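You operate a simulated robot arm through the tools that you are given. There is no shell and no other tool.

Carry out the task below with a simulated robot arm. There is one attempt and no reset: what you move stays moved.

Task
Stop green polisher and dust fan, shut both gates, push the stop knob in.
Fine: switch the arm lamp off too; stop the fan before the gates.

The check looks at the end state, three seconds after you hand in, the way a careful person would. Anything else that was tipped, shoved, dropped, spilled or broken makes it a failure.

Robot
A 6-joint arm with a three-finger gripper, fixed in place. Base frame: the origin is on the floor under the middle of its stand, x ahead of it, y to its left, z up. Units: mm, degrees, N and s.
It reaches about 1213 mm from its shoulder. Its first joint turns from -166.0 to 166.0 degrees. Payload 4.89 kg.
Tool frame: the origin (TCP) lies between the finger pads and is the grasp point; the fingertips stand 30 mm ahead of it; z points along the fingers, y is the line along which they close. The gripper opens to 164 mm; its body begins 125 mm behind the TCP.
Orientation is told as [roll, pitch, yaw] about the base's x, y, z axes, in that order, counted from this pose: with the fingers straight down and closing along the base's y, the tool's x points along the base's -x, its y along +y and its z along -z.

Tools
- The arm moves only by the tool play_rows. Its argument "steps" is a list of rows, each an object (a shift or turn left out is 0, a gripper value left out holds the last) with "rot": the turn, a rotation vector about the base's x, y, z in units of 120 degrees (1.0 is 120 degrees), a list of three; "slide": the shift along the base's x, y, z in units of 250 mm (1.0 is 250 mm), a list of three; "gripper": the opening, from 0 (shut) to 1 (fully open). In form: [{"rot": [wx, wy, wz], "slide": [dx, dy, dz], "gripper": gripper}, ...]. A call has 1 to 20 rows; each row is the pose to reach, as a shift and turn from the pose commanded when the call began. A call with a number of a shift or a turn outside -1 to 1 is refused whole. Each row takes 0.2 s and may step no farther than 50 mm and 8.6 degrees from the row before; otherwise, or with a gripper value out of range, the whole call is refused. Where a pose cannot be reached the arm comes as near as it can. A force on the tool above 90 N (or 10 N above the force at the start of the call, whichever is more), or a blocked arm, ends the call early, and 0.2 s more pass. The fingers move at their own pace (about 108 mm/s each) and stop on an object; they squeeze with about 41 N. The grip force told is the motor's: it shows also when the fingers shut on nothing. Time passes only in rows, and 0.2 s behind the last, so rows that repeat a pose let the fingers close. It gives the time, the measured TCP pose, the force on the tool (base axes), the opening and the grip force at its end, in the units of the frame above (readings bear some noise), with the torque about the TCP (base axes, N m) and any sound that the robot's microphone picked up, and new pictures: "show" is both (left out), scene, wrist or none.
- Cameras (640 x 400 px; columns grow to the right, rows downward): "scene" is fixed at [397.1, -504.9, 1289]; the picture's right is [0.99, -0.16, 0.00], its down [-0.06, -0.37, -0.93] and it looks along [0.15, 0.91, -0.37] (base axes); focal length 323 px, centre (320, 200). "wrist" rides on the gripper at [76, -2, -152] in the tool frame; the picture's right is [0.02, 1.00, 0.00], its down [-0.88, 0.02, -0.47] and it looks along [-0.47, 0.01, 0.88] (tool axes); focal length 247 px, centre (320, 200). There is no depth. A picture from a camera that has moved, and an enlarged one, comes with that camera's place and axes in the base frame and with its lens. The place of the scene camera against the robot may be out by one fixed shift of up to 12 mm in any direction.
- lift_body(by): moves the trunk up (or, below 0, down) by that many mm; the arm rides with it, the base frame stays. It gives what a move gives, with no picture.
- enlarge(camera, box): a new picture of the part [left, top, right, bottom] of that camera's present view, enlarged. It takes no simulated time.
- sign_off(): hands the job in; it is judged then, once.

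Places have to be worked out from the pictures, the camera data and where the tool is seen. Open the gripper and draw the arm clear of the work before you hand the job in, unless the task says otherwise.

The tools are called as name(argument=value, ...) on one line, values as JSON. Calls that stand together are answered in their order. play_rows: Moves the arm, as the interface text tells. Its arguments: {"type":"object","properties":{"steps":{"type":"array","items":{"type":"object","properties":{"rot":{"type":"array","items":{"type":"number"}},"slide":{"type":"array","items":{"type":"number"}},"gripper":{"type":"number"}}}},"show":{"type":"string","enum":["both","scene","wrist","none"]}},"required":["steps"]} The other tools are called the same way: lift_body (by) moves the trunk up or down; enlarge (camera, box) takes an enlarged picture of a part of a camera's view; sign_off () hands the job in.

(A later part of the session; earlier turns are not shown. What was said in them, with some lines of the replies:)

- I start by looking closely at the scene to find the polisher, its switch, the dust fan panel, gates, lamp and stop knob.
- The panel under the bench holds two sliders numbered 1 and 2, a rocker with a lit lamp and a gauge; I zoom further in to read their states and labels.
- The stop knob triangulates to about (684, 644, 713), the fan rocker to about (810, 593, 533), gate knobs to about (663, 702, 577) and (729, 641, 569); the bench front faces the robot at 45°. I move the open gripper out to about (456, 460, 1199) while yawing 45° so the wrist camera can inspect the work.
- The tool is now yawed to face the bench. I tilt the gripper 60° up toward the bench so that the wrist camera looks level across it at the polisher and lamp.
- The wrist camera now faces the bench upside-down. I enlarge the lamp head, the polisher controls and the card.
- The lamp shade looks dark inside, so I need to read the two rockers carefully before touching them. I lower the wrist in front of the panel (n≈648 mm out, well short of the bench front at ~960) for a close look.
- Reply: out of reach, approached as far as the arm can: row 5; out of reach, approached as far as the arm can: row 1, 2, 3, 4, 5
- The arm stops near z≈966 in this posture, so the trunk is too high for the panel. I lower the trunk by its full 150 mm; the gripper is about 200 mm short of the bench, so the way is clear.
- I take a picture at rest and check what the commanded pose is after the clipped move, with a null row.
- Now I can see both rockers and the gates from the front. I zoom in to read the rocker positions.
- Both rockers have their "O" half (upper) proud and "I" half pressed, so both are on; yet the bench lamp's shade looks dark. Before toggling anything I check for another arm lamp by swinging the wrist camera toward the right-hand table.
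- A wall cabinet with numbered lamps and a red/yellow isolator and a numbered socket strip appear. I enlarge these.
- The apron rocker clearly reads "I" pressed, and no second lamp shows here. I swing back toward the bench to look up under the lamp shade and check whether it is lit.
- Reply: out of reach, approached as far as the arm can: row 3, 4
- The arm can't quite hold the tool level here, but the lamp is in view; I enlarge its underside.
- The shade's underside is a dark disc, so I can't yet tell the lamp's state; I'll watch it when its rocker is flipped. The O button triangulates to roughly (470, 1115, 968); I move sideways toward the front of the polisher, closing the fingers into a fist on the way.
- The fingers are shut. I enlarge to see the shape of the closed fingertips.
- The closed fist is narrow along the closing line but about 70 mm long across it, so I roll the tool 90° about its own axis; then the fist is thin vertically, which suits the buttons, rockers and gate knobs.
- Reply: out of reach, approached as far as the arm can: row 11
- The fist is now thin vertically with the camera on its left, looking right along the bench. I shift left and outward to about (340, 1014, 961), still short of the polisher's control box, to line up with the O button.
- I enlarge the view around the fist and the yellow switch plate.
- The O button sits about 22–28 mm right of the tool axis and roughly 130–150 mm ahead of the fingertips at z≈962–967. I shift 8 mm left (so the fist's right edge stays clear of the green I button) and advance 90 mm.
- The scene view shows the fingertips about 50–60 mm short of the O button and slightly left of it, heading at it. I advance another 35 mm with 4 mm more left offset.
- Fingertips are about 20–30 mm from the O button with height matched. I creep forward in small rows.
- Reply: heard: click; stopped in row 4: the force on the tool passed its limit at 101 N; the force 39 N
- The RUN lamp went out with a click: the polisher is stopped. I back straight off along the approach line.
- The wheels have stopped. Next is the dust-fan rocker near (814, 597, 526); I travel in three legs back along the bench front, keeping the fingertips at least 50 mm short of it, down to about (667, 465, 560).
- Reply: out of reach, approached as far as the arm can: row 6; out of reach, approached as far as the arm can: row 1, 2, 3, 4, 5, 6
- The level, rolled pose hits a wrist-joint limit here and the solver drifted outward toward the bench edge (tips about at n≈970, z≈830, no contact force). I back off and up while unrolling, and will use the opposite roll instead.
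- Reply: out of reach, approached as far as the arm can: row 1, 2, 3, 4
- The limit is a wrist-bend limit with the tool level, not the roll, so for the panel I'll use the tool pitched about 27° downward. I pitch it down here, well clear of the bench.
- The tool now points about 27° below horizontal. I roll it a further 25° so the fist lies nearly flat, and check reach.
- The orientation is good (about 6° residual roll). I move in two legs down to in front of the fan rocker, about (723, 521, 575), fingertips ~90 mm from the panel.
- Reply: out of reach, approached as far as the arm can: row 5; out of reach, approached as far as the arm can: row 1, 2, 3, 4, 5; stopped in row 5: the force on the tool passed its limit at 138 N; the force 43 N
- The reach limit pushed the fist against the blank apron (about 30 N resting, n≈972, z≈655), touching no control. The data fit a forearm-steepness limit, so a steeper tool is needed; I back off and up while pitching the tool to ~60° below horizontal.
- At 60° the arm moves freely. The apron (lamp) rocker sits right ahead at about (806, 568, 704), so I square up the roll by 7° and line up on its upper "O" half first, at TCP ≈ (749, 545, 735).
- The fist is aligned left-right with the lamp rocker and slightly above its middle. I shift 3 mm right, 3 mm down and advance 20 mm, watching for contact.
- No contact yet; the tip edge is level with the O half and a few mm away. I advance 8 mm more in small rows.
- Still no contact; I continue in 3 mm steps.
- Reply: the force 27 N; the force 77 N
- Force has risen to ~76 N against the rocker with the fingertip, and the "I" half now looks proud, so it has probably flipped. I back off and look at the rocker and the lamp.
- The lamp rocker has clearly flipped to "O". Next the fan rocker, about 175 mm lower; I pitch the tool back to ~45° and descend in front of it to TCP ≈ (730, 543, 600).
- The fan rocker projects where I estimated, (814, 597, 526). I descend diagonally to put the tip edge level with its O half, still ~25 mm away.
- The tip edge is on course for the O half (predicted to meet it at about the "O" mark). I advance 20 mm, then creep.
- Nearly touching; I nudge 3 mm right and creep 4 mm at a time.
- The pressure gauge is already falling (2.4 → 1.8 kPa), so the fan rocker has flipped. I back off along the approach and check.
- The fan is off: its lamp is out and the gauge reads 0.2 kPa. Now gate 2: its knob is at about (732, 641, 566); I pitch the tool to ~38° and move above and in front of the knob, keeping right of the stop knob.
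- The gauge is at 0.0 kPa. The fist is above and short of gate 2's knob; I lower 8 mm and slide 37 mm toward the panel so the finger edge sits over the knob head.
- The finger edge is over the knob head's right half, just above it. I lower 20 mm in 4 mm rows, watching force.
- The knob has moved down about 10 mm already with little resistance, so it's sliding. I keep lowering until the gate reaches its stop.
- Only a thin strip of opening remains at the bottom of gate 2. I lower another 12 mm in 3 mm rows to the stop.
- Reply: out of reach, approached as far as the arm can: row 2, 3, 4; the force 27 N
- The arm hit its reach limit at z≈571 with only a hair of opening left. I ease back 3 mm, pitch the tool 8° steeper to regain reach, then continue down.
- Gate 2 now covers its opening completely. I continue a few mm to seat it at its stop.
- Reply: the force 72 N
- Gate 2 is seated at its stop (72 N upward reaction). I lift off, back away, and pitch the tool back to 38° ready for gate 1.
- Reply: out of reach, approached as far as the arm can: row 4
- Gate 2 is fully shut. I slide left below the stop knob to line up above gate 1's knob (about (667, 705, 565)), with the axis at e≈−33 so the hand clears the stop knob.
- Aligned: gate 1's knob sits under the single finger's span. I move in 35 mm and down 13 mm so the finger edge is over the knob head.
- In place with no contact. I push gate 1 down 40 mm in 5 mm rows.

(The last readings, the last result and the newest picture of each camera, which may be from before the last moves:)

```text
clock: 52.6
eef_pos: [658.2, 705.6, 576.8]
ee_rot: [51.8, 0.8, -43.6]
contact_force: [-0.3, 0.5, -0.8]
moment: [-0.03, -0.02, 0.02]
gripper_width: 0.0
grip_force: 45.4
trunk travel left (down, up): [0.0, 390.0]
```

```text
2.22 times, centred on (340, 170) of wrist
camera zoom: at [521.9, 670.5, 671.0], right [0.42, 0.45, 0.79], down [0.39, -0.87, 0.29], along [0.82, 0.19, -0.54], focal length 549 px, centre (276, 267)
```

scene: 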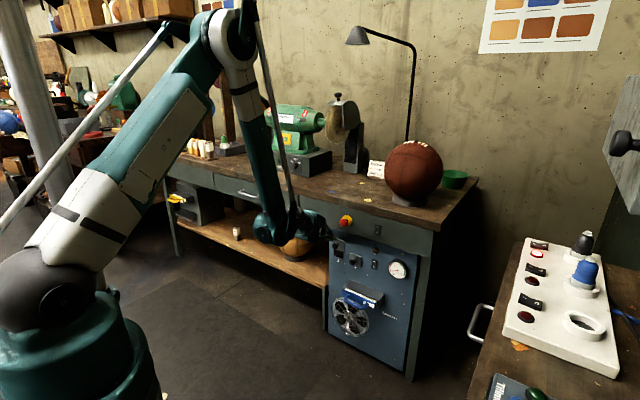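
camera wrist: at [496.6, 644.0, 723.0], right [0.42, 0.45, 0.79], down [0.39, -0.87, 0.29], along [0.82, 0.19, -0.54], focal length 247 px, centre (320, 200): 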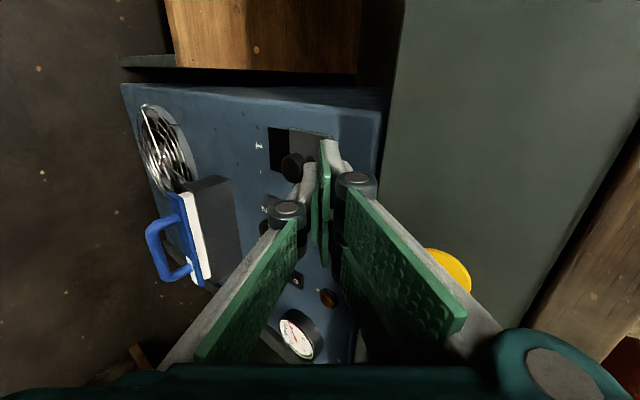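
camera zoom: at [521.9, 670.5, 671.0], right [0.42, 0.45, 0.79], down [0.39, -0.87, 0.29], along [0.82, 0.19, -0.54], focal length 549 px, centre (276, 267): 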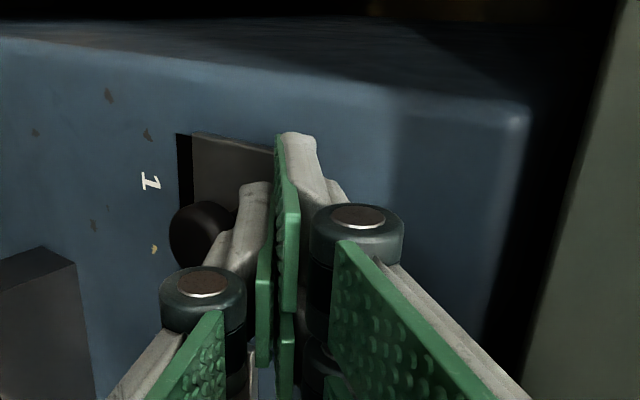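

Gate 1 is nearly shut. I pitch 8° steeper to keep within reach, then push the remaining distance to the stop.

play_rows(steps=[{"rot": [-0.0244, 0.0228, 0]}, {"rot": [-0.0488, 0.0455, 0]}, {"slide": [0, 0, -0.02], "rot": [-0.0488, 0.0455, 0]}, {"slide": [0, 0, -0.04], "rot": [-0.0488, 0.0455, 0]}], show="none")

play_rows(steps=[{"slide": [0, 0, -0.012]}, {"slide": [0, 0, -0.024]}, {"slide": [0, 0, -0.036]}], show="none")

enlarge(camera="scene", box=[310, 205, 390, 275])

enlarge(camera="wrist", box=[200, 80, 480, 260])

```text
clock: 53.6
eef_pos: [659.0, 706.3, 567.8]
ee_rot: [43.9, 0.7, -43.8]
contact_force: [0.3, -1.0, 0.0]
moment: [0.01, 0.0, 0.01]
gripper_width: 0.1
grip_force: 45.4
trunk travel left (down, up): [0.0, 390.0]
```

```text
clock: 54.4
eef_pos: [660.4, 706.8, 559.1]
ee_rot: [44.1, 0.6, -43.7]
contact_force: [0.8, 3.6, 6.2]
moment: [0.11, -0.11, 0.04]
gripper_width: 0.0
grip_force: 45.4
trunk travel left (down, up): [0.0, 390.0]
```

```text
5.71 times, centred on (350, 240) of scene
camera zoom: at [397.1, -504.9, 1289.0], right [0.99, -0.16, 0.0], down [-0.06, -0.37, -0.93], along [0.15, 0.91, -0.37], focal length 1844 px, centre (149, -29)
```

zoom: 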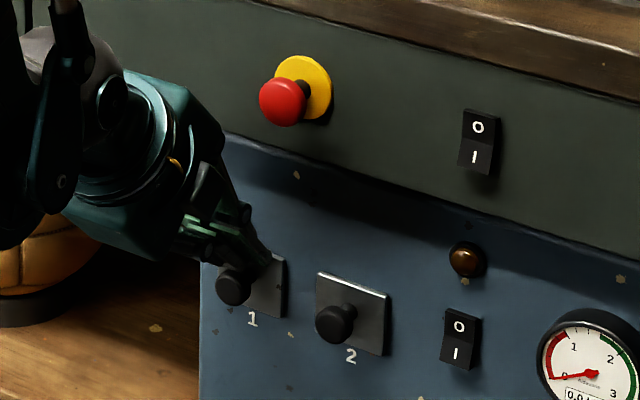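

```text
2.22 times, centred on (340, 170) of wrist
camera zoom: at [531.9, 681.1, 668.7], right [0.49, 0.53, 0.69], down [0.42, -0.84, 0.34], along [0.76, 0.13, -0.63], focal length 549 px, centre (276, 267)
```

zoom: 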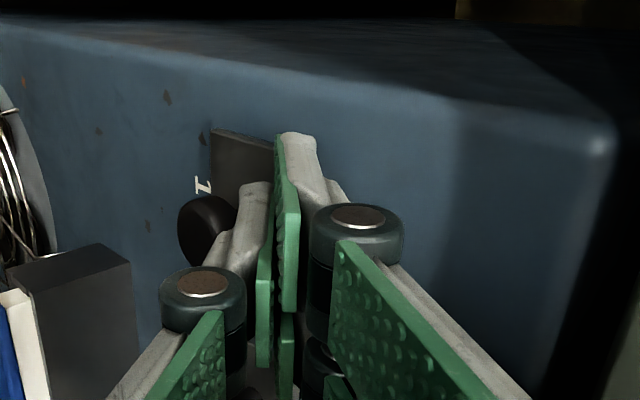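

Gate 1 covers its opening and a small upward force appears; I press 4 mm more to seat it.

play_rows(steps=[{"slide": [0, 0, -0.008]}, {"slide": [0, 0, -0.016]}], show="none")

```text
clock: 55.0
eef_pos: [658.7, 705.8, 558.9]
ee_rot: [44.2, 0.8, -43.7]
contact_force: [11.0, 16.1, 51.3]
moment: [0.36, -0.83, 0.18]
gripper_width: 0.2
grip_force: 45.0
trunk travel left (down, up): [0.0, 390.0]
```

Gate 1 is seated (51 N upward). I lift off, back away and pitch back to 38°, then rise to stop-knob height well in front of it.

play_rows(steps=[{"slide": [0, 0, 0.048]}, {"slide": [-0.0566, -0.0566, 0.1]}, {"slide": [-0.113, -0.113, 0.16], "rot": [0.0244, -0.0228, 0]}, {"slide": [-0.119, -0.119, 0.27], "rot": [0.0488, -0.0455, 0]}], show="none")

play_rows(steps=[{"slide": [-0.042, -0.042, 0.1]}, {"slide": [-0.085, -0.085, 0.2]}, {"slide": [-0.08, -0.12, 0.3]}, {"slide": [-0.02, -0.19, 0.34]}, {"slide": [0.05, -0.26, 0.346]}], show="both")

enlarge(camera="scene", box=[310, 195, 410, 275])

enlarge(camera="wrist", box=[200, 40, 480, 240])

```text
clock: 56.0
eef_pos: [631.8, 678.1, 623.2]
ee_rot: [51.6, 0.7, -43.6]
contact_force: [0.5, 0.7, -0.4]
moment: [0.02, 0.0, -0.02]
gripper_width: 0.0
grip_force: 45.1
out of reach, approached as far as the arm can: row 4
trunk travel left (down, up): [0.0, 390.0]
```

```text
clock: 57.2
eef_pos: [644.3, 614.2, 710.1]
ee_rot: [51.9, 0.7, -43.7]
contact_force: [-0.3, -0.2, -0.2]
moment: [-0.03, 0.01, -0.08]
gripper_width: 0.0
grip_force: 44.6
trunk travel left (down, up): [0.0, 390.0]
camera wrist: at [507.4, 577.3, 804.3], right [0.42, 0.45, 0.79], down [0.39, -0.87, 0.3], along [0.82, 0.19, -0.54], focal length 247 px, centre (320, 200)
```

scene: 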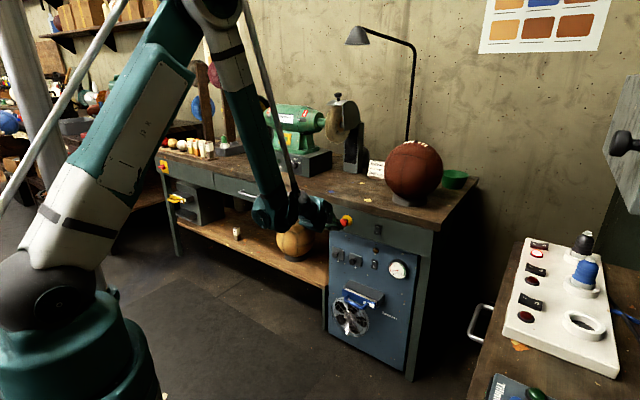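
wrist: 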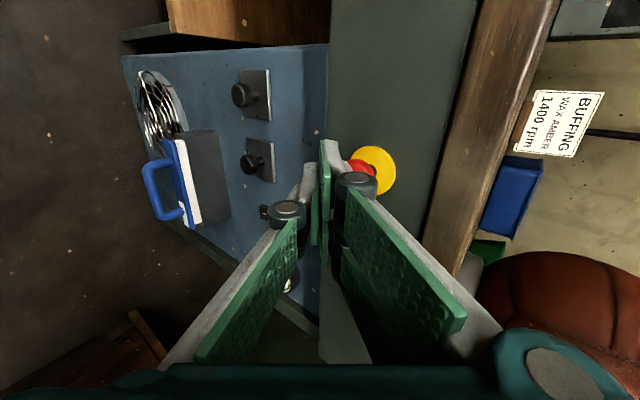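

```text
5.00 times, centred on (360, 235) of scene
camera zoom: at [397.1, -504.9, 1289.0], right [0.99, -0.16, 0.0], down [-0.06, -0.37, -0.93], along [0.15, 0.91, -0.37], focal length 1613 px, centre (120, 25)
```

zoom: 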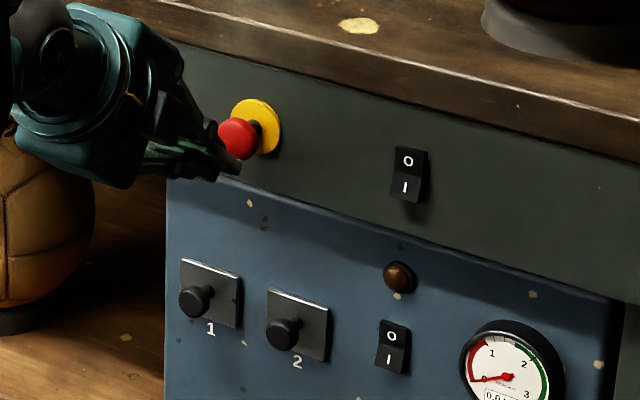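

```text
2.00 times, centred on (340, 140) of wrist
camera zoom: at [507.4, 577.3, 804.3], right [0.42, 0.45, 0.79], down [0.39, -0.87, 0.3], along [0.82, 0.19, -0.54], focal length 494 px, centre (280, 320)
```

zoom: 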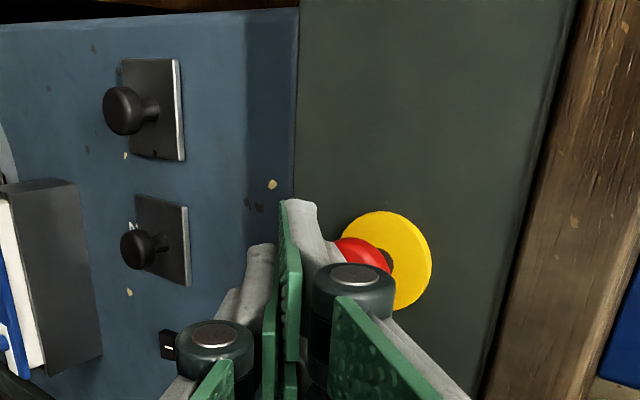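

Both gates are visibly shut. The leading finger edge is level with the stop knob's centre and about 23 mm short; I advance.

play_rows(steps=[{"slide": [0.0283, 0.0283, 0]}, {"slide": [0.0566, 0.0566, 0]}], show="none")

enlarge(camera="scene", box=[325, 200, 385, 250])

enlarge(camera="wrist", box=[240, 80, 440, 220])

```text
clock: 57.8
eef_pos: [658.8, 626.9, 710.9]
ee_rot: [52.0, 0.8, -43.6]
contact_force: [0.0, 0.3, 0.3]
moment: [0.0, 0.02, -0.04]
gripper_width: 0.1
grip_force: 44.9
trunk travel left (down, up): [0.0, 390.0]
```

```text
8.00 times, centred on (355, 225) of scene
camera zoom: at [397.1, -504.9, 1289.0], right [0.99, -0.16, 0.0], down [-0.06, -0.37, -0.93], along [0.15, 0.91, -0.37], focal length 2581 px, centre (40, 0)
```

zoom: 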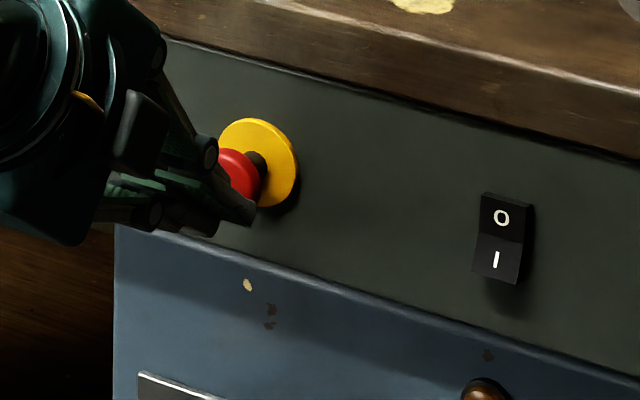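

```text
2.86 times, centred on (340, 150) of wrist
camera zoom: at [521.4, 591.3, 804.2], right [0.42, 0.45, 0.79], down [0.39, -0.87, 0.29], along [0.82, 0.19, -0.54], focal length 706 px, centre (263, 343)
```

zoom: 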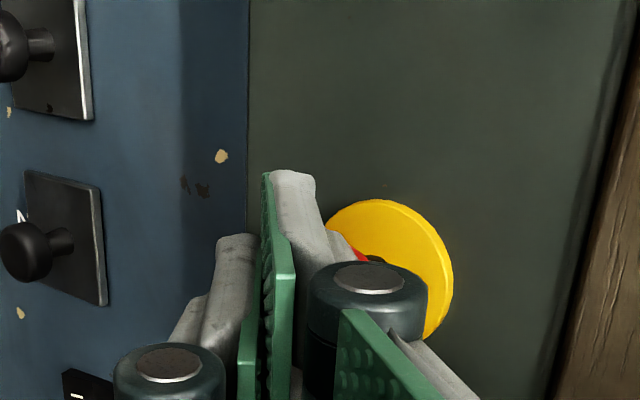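

The finger edge is about 4 mm short of and 3 mm below the knob's centre. I raise 3 mm and press forward in 3 mm rows.

play_rows(steps=[{"slide": [0.0085, 0.0085, 0.012]}, {"slide": [0.017, 0.017, 0.012]}, {"slide": [0.0255, 0.0255, 0.012]}, {"slide": [0.034, 0.034, 0.012]}], show="none")

enlarge(camera="scene", box=[325, 200, 385, 250])

```text
clock: 58.8
eef_pos: [665.4, 634.9, 714.5]
ee_rot: [52.0, 0.8, -43.6]
contact_force: [-18.4, -18.1, 0.3]
moment: [-0.15, 0.21, -0.55]
gripper_width: 0.0
grip_force: 45.2
trunk travel left (down, up): [0.0, 390.0]
```

```text
8.00 times, centred on (355, 225) of scene
camera zoom: at [397.1, -504.9, 1289.0], right [0.99, -0.16, 0.0], down [-0.06, -0.37, -0.93], along [0.15, 0.91, -0.37], focal length 2581 px, centre (40, 0)
```

zoom: 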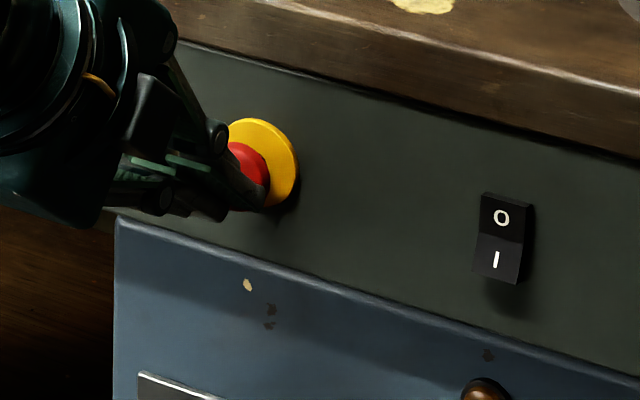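

The knob is moving in at about 26 N. I press further until it latches.

play_rows(steps=[{"slide": [0.0085, 0.0085, 0]}, {"slide": [0.017, 0.017, 0]}], show="none")

enlarge(camera="scene", box=[325, 200, 385, 250])

```text
clock: 59.5
eef_pos: [665.0, 635.0, 714.4]
ee_rot: [51.7, 0.8, -43.6]
contact_force: [-31.3, -32.4, 17.2]
moment: [-0.09, -0.21, -0.78]
gripper_width: 0.0
grip_force: 44.8
trunk travel left (down, up): [0.0, 390.0]
stopped in row 2: the force on the tool passed its limit at 96 N (the readings are from after the stop); the commanded pose is now the measured one
```

```text
8.00 times, centred on (355, 225) of scene
camera zoom: at [397.1, -504.9, 1289.0], right [0.99, -0.16, 0.0], down [-0.06, -0.37, -0.93], along [0.15, 0.91, -0.37], focal length 2581 px, centre (40, 0)
```

zoom: 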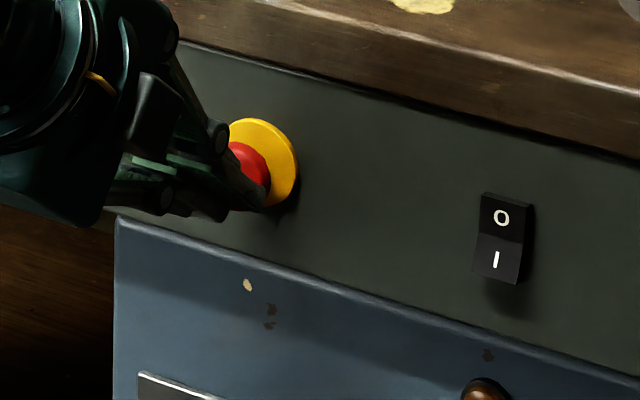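

The press hit a hard stop (96 N) with contact on the right part of the knob. I back off to see whether it stayed in.

play_rows(steps=[{"slide": [-0.04, -0.04, 0]}, {"slide": [-0.12, -0.12, 0]}, {"slide": [-0.2, -0.2, 0.02]}, {"slide": [-0.28, -0.28, 0.06]}], show="both")

enlarge(camera="scene", box=[325, 200, 385, 250])

enlarge(camera="wrist", box=[240, 60, 440, 220])

```text
clock: 60.5
eef_pos: [598.9, 566.9, 725.3]
ee_rot: [51.6, 0.7, -43.6]
contact_force: [1.6, 0.4, -1.4]
moment: [0.03, -0.02, 0.01]
gripper_width: 0.0
grip_force: 45.5
trunk travel left (down, up): [0.0, 390.0]
camera wrist: at [461.5, 532.6, 820.4], right [0.42, 0.46, 0.78], down [0.39, -0.87, 0.3], along [0.82, 0.18, -0.55], focal length 247 px, centre (320, 200)
```

scene: 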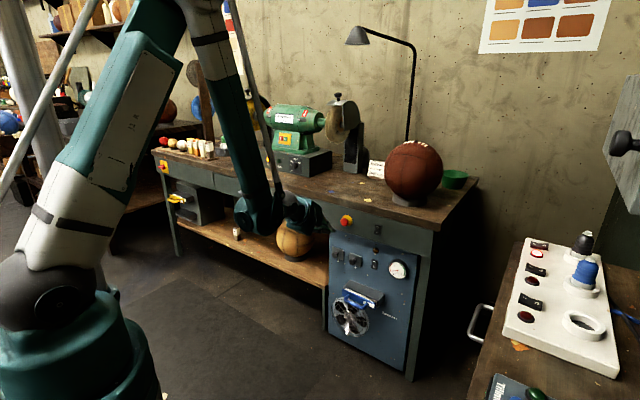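
wrist: 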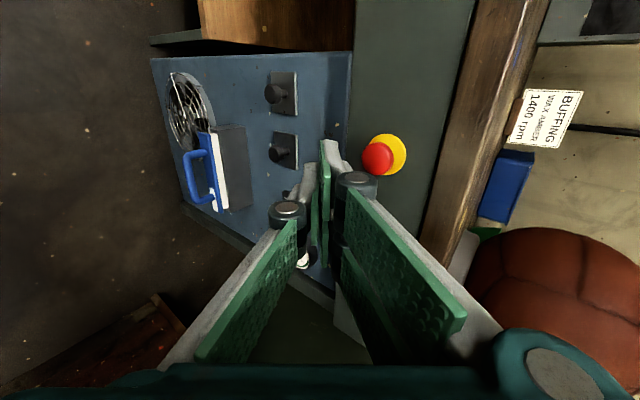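

```text
8.00 times, centred on (355, 225) of scene
camera zoom: at [397.1, -504.9, 1289.0], right [0.99, -0.16, 0.0], down [-0.06, -0.37, -0.93], along [0.15, 0.91, -0.37], focal length 2581 px, centre (40, 0)
```

zoom: 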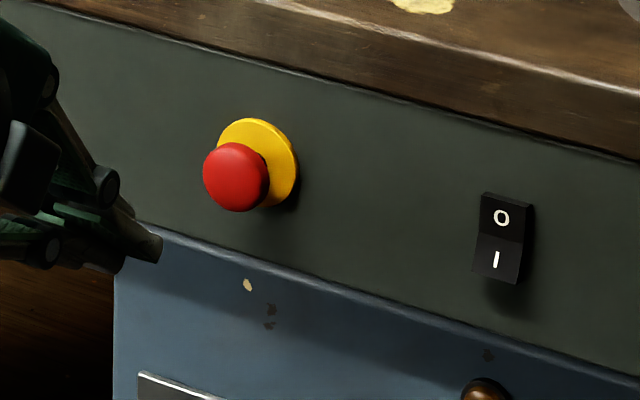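

```text
2.50 times, centred on (340, 140) of wrist
camera zoom: at [461.5, 532.6, 820.4], right [0.42, 0.46, 0.78], down [0.39, -0.87, 0.3], along [0.82, 0.18, -0.55], focal length 617 px, centre (270, 350)
```

zoom: 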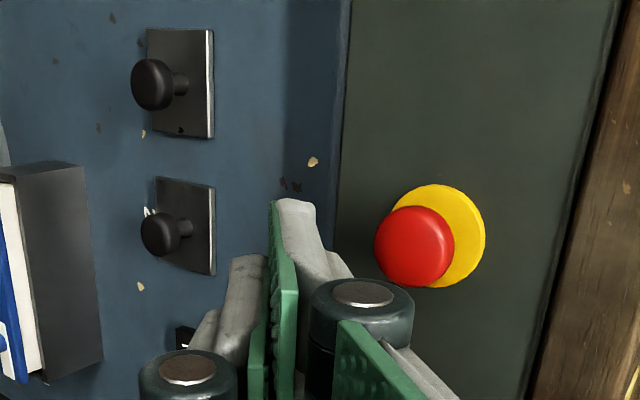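

The knob now sits closer to its collar with no neck showing and stayed in after I retreated. I zoom on the whole bench to verify all states, including the MAINS lamp.

enlarge(camera="scene", box=[230, 80, 390, 180])

enlarge(camera="scene", box=[335, 205, 385, 245])

enlarge(camera="scene", box=[320, 200, 440, 350])

enlarge(camera="wrist", box=[345, 115, 425, 195])

```text
4.00 times, centred on (310, 130) of scene
camera zoom: at [397.1, -504.9, 1289.0], right [0.99, -0.16, 0.0], down [-0.06, -0.37, -0.93], along [0.15, 0.91, -0.37], focal length 1291 px, centre (360, 480)
```

zoom: 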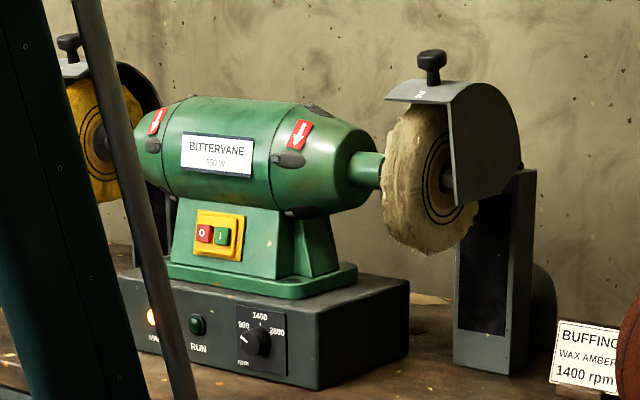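

```text
10.00 times, centred on (360, 225) of scene
camera zoom: at [397.1, -504.9, 1289.0], right [0.99, -0.16, 0.0], down [-0.06, -0.37, -0.93], along [0.15, 0.91, -0.37], focal length 3226 px, centre (-80, -50)
```

zoom: 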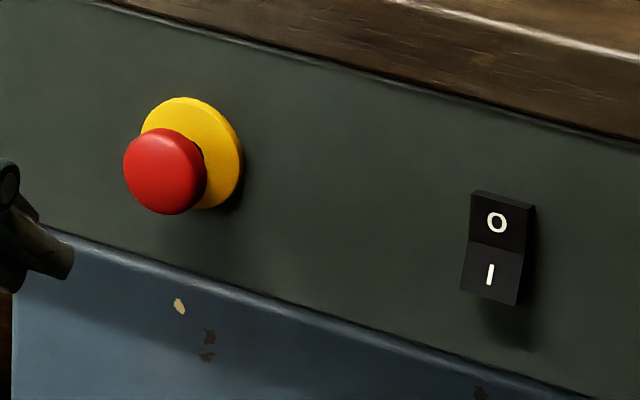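

```text
2.67 times, centred on (380, 275) of scene
camera zoom: at [397.1, -504.9, 1289.0], right [0.99, -0.16, 0.0], down [-0.06, -0.37, -0.93], along [0.15, 0.91, -0.37], focal length 860 px, centre (160, 0)
```

zoom: 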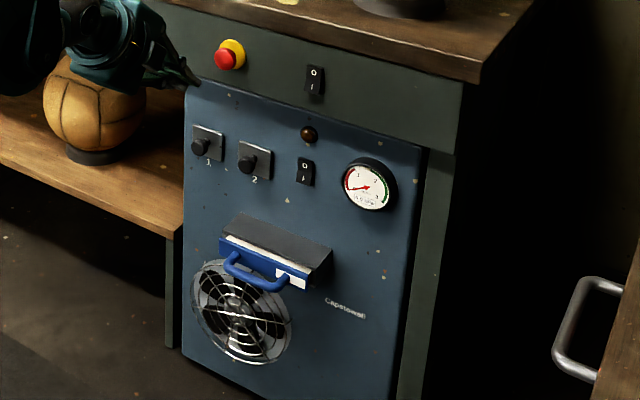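

```text
5.00 times, centred on (385, 155) of wrist
camera zoom: at [461.5, 532.6, 820.4], right [0.42, 0.46, 0.78], down [0.39, -0.87, 0.3], along [0.82, 0.18, -0.55], focal length 1235 px, centre (-5, 425)
```

zoom: 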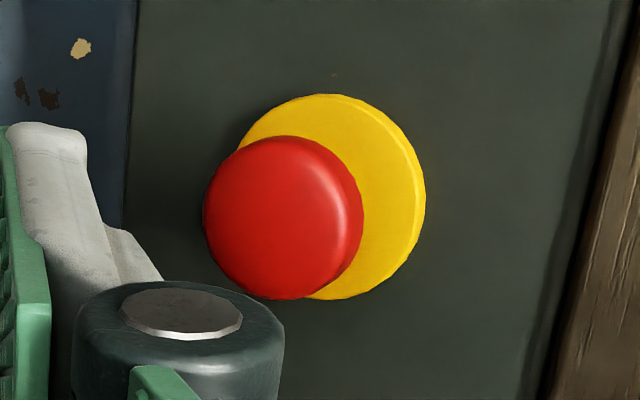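

All controls read as wanted. I compare the lamp head with its first picture to see any change after flipping the apron rocker.

enlarge(camera="scene", box=[340, 15, 390, 55])

enlarge(camera="scene", box=[330, 10, 480, 210])

enlarge(camera="scene", box=[460, 220, 640, 400])

```text
10.00 times, centred on (365, 35) of scene
camera zoom: at [397.1, -504.9, 1289.0], right [0.99, -0.16, 0.0], down [-0.06, -0.37, -0.93], along [0.15, 0.91, -0.37], focal length 3226 px, centre (-130, 1850)
```

zoom: 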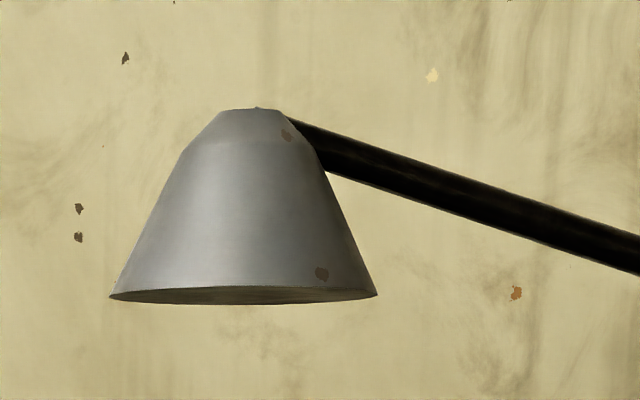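

```text
2.00 times, centred on (405, 110) of scene
camera zoom: at [397.1, -504.9, 1289.0], right [0.99, -0.16, 0.0], down [-0.06, -0.37, -0.93], along [0.15, 0.91, -0.37], focal length 645 px, centre (150, 380)
```

zoom: 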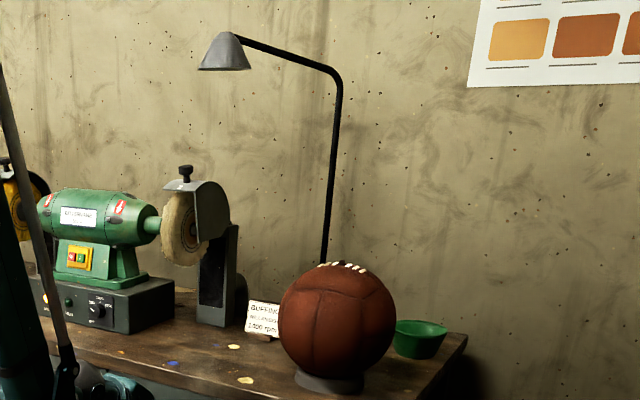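

```text
2.22 times, centred on (550, 310) of scene
camera zoom: at [397.1, -504.9, 1289.0], right [0.99, -0.16, 0.0], down [-0.06, -0.37, -0.93], along [0.15, 0.91, -0.37], focal length 717 px, centre (-191, -44)
```

zoom: 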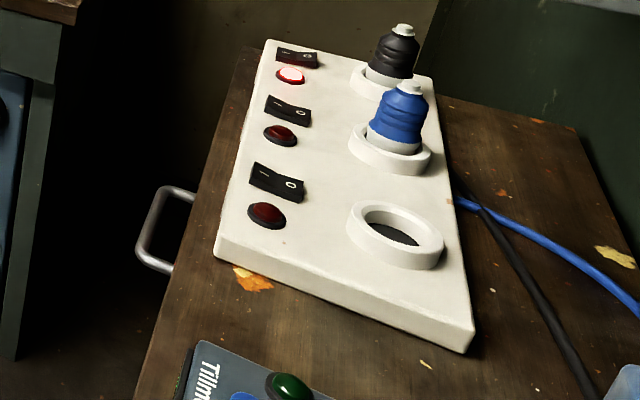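

The lamp's picture looks the same as before, so I want better evidence about its wiring before handing in. I raise the arm and roll the camera back to face the bench, to inspect the lamp's base and light on the bench.

play_rows(steps=[{"slide": [-0.02, -0.02, 0.08], "rot": [-0.0366, -0.0393, 0.0421]}, {"slide": [-0.04, -0.04, 0.16], "rot": [-0.0732, -0.0785, 0.0841]}, {"slide": [-0.06, -0.06, 0.25], "rot": [-0.1097, -0.1178, 0.1262]}, {"slide": [-0.08, -0.08, 0.33], "rot": [-0.1463, -0.1571, 0.1683]}, {"slide": [-0.1, -0.1, 0.41], "rot": [-0.1829, -0.1963, 0.2104]}, {"slide": [-0.12, -0.12, 0.49], "rot": [-0.2195, -0.2356, 0.2524]}, {"slide": [-0.14, -0.14, 0.57], "rot": [-0.2561, -0.2748, 0.2945]}, {"slide": [-0.16, -0.16, 0.65], "rot": [-0.2927, -0.3141, 0.3366]}, {"slide": [-0.18, -0.18, 0.73], "rot": [-0.3292, -0.3534, 0.3787]}, {"slide": [-0.2, -0.2, 0.81], "rot": [-0.3658, -0.3926, 0.4207]}, {"slide": [-0.22, -0.22, 0.9], "rot": [-0.4024, -0.4319, 0.4628]}], show="both")

```text
clock: 62.9
eef_pos: [543.6, 512.5, 953.1]
ee_rot: [0.9, -52.0, 45.5]
contact_force: [1.1, 0.4, -0.6]
moment: [-0.07, 0.06, -0.01]
gripper_width: 0.0
grip_force: 45.0
trunk travel left (down, up): [0.0, 390.0]
camera wrist: at [429.9, 390.6, 985.9], right [-0.73, 0.68, -0.01], down [0.11, 0.13, 0.99], along [0.67, 0.72, -0.17], focal length 247 px, centre (320, 200)
```

scene: 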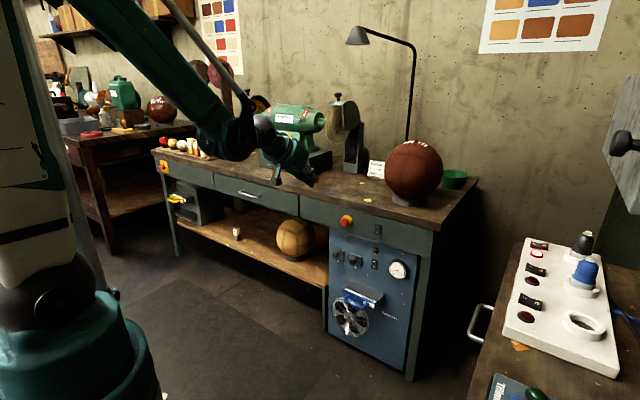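
wrist: 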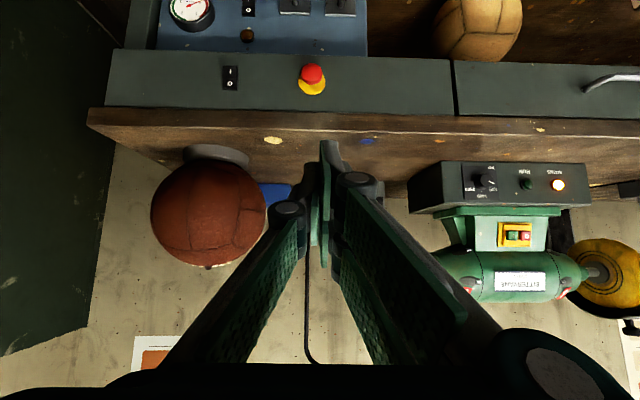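

From here the bench looks undisturbed. I open the gripper (needed anyway at the end) and rise a bit to see the lamp base and card region unobstructed.

play_rows(steps=[{"slide": [0, 0, 0.1], "gripper": 1}, {"slide": [0, 0, 0.2], "gripper": 1}, {"slide": [0, 0, 0.3], "gripper": 1}, {"slide": [0, 0, 0.4], "gripper": 1}, {"slide": [0, 0, 0.5], "gripper": 1}, {"slide": [0, 0, 0.6], "gripper": 1}], show="both")

enlarge(camera="wrist", box=[230, 80, 390, 180])

enlarge(camera="wrist", box=[90, 40, 550, 330])

```text
clock: 64.3
eef_pos: [542.8, 512.4, 1103.2]
ee_rot: [1.2, -51.9, 45.4]
contact_force: [0.2, -0.5, -0.1]
moment: [0.01, 0.02, 0.02]
gripper_width: 164.1
grip_force: 0.0
trunk travel left (down, up): [0.0, 390.0]
camera wrist: at [429.9, 390.6, 1137.3], right [-0.73, 0.68, -0.01], down [0.11, 0.13, 0.99], along [0.67, 0.72, -0.17], focal length 247 px, centre (320, 200)
```

scene: 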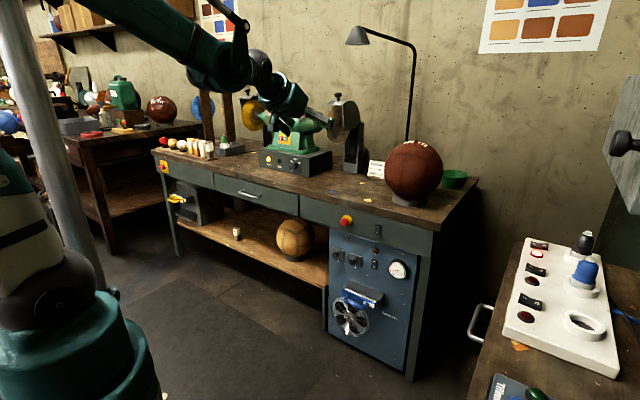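
wrist: 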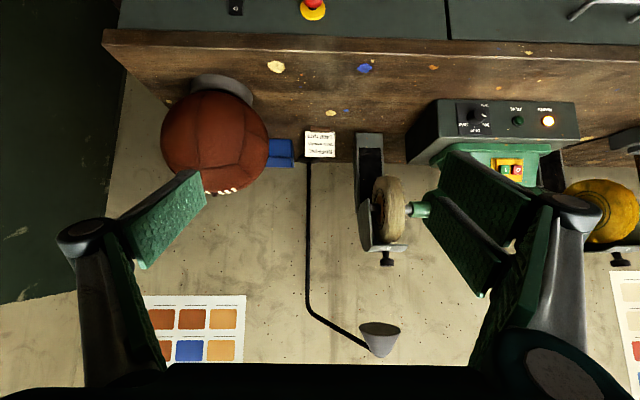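

```text
4.00 times, centred on (310, 130) of wrist
camera zoom: at [429.9, 390.6, 1137.3], right [-0.73, 0.68, -0.01], down [0.11, 0.13, 0.99], along [0.67, 0.72, -0.17], focal length 988 px, centre (360, 480)
```

zoom: 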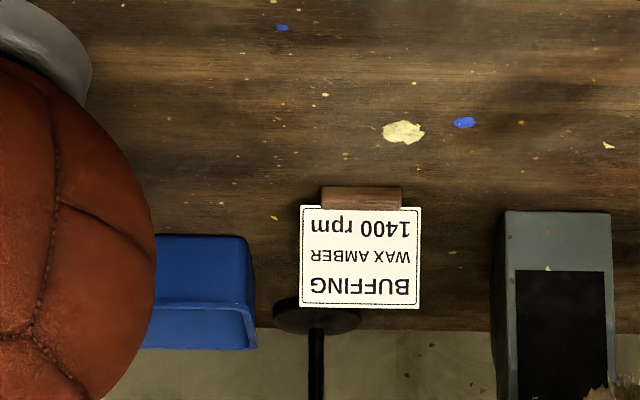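

```text
1.38 times, centred on (320, 185) of wrist
camera zoom: at [429.9, 390.6, 1137.3], right [-0.73, 0.68, -0.01], down [0.11, 0.13, 0.99], along [0.67, 0.72, -0.17], focal length 341 px, centre (320, 221)
```

zoom: 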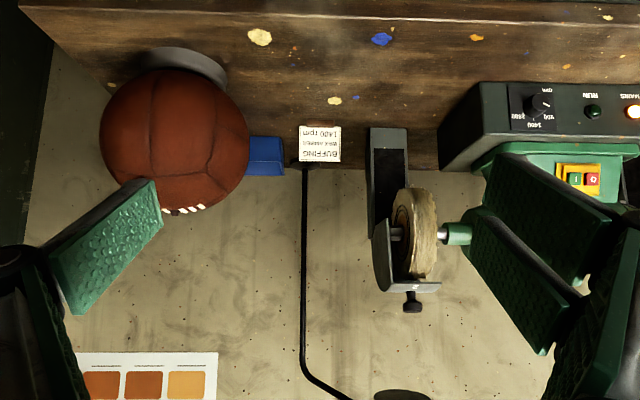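

The lamp base carries no switch of its own. I check the shade's underside from here to be sure it is dark now.

enlarge(camera="wrist", box=[340, 305, 420, 365])

enlarge(camera="scene", box=[150, 70, 480, 280])

enlarge(camera="scene", box=[325, 205, 425, 285])

```text
6.67 times, centred on (380, 335) of wrist
camera zoom: at [429.9, 390.6, 1137.3], right [-0.73, 0.68, -0.01], down [0.11, 0.13, 0.99], along [0.67, 0.72, -0.17], focal length 1646 px, centre (-80, -700)
```

zoom: 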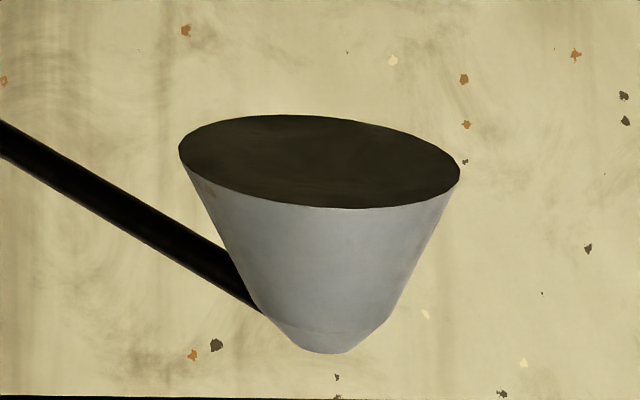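

```text
1.90 times, centred on (315, 175) of scene
camera zoom: at [397.1, -504.9, 1289.0], right [0.99, -0.16, 0.0], down [-0.06, -0.37, -0.93], along [0.15, 0.91, -0.37], focal length 615 px, centre (330, 248)
```

zoom: 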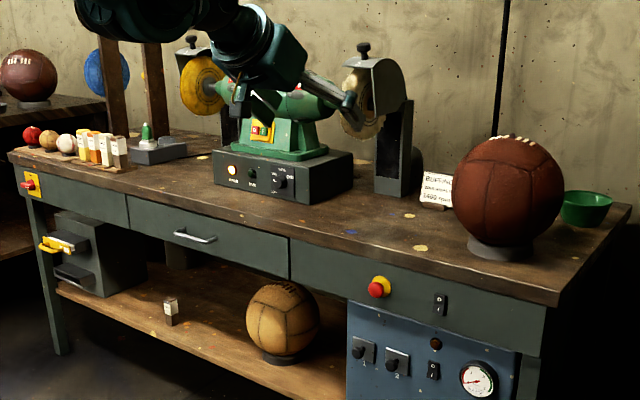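

```text
5.00 times, centred on (375, 245) of scene
camera zoom: at [397.1, -504.9, 1289.0], right [0.99, -0.16, 0.0], down [-0.06, -0.37, -0.93], along [0.15, 0.91, -0.37], focal length 1613 px, centre (45, -25)
```

zoom: 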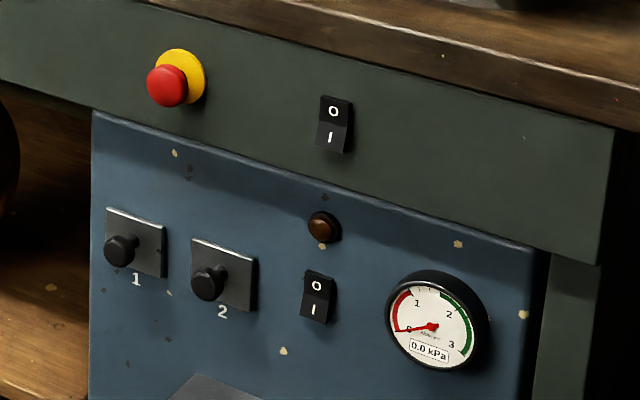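

Everything reads as wanted: RUN out, fan lamp out and 0.0 kPa, both gates down, both rockers at O, stop knob in, lamp dark, nothing disturbed. I draw the open gripper a little farther from the bench before handing in.

play_rows(steps=[{"slide": [-0.07, -0.07, 0.06], "gripper": 1}, {"slide": [-0.14, -0.14, 0.12], "gripper": 1}, {"slide": [-0.21, -0.21, 0.18], "gripper": 1}, {"slide": [-0.28, -0.28, 0.24], "gripper": 1}], show="both")

enlarge(camera="scene", box=[230, 80, 390, 180])

```text
clock: 65.3
eef_pos: [473.3, 443.8, 1163.5]
ee_rot: [1.2, -52.0, 45.4]
contact_force: [2.1, 1.3, -1.0]
moment: [-0.14, 0.13, 0.0]
gripper_width: 163.9
grip_force: 0.1
trunk travel left (down, up): [0.0, 390.0]
camera wrist: at [360.0, 321.7, 1196.0], right [-0.73, 0.68, -0.01], down [0.11, 0.13, 0.99], along [0.67, 0.72, -0.17], focal length 247 px, centre (320, 200)
```

scene: 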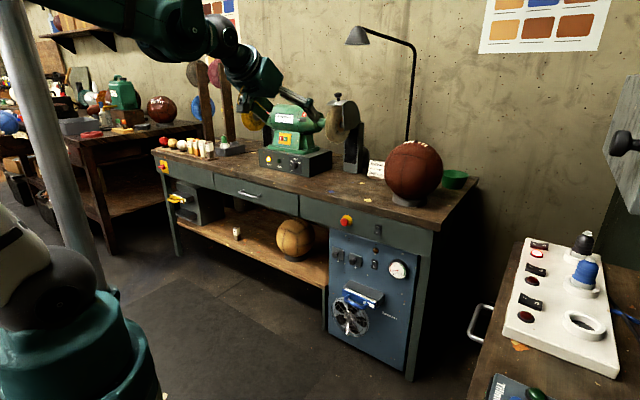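
wrist: 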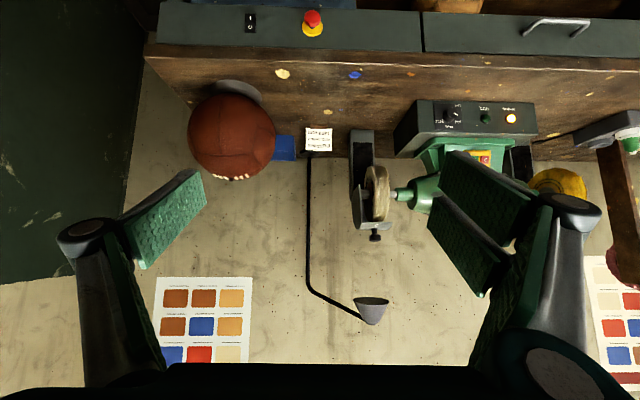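

```text
4.00 times, centred on (310, 130) of scene
camera zoom: at [397.1, -504.9, 1289.0], right [0.99, -0.16, 0.0], down [-0.06, -0.37, -0.93], along [0.15, 0.91, -0.37], focal length 1291 px, centre (360, 480)
```

zoom: 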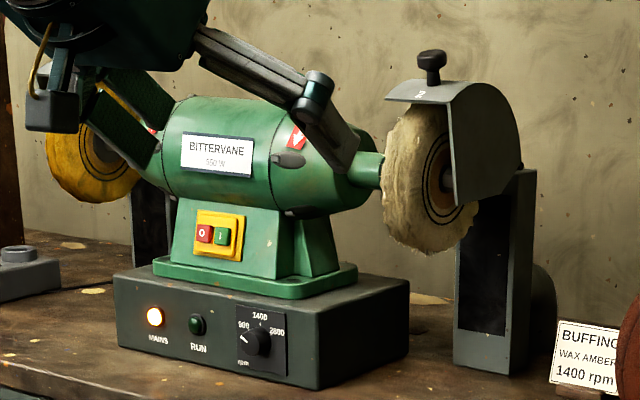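

The polisher's RUN lamp is out and its wheels are still. The fan is off, both gates are shut, the stop knob is in and the lamp rocker is at O. The gripper is open and clear of the bench, so I hand in.

sign_off()

```text
The job is handed in.
```

I finished every item and handed the job in, but the pictures don't prove the arm lamp itself went off.

| Item | End state |
|---|---|
| Green polisher | Stopped with its O button; RUN lamp out, wheels still |
| Dust fan | Off at its rocker before I touched the gates; fan lamp out, gauge at 0.0 kPa |
| Gates 1 and 2 | Both pushed down to their stops, openings covered |
| Stop knob | Pushed in; it stayed in after I backed off |
| Arm lamp | Its rocker on the bench front is at O |

- **Lamp:** The shade looked dark before and after I flipped the rocker, and the rocker has no label. I took it for the lamp switch because it was the only unclaimed switch on that bench and the lamp base has none.
- **MAINS lamp:** The lamp marked MAINS on the polisher's base is still lit, even with the stop knob in.
- **Contact with the bench:** The closed gripper pressed once against the blank bench front, peaking at 138 N, when the arm ran out of reach. It touched no control, and I saw nothing moved, tipped or damaged.

The gripper is open and drawn back from the bench.
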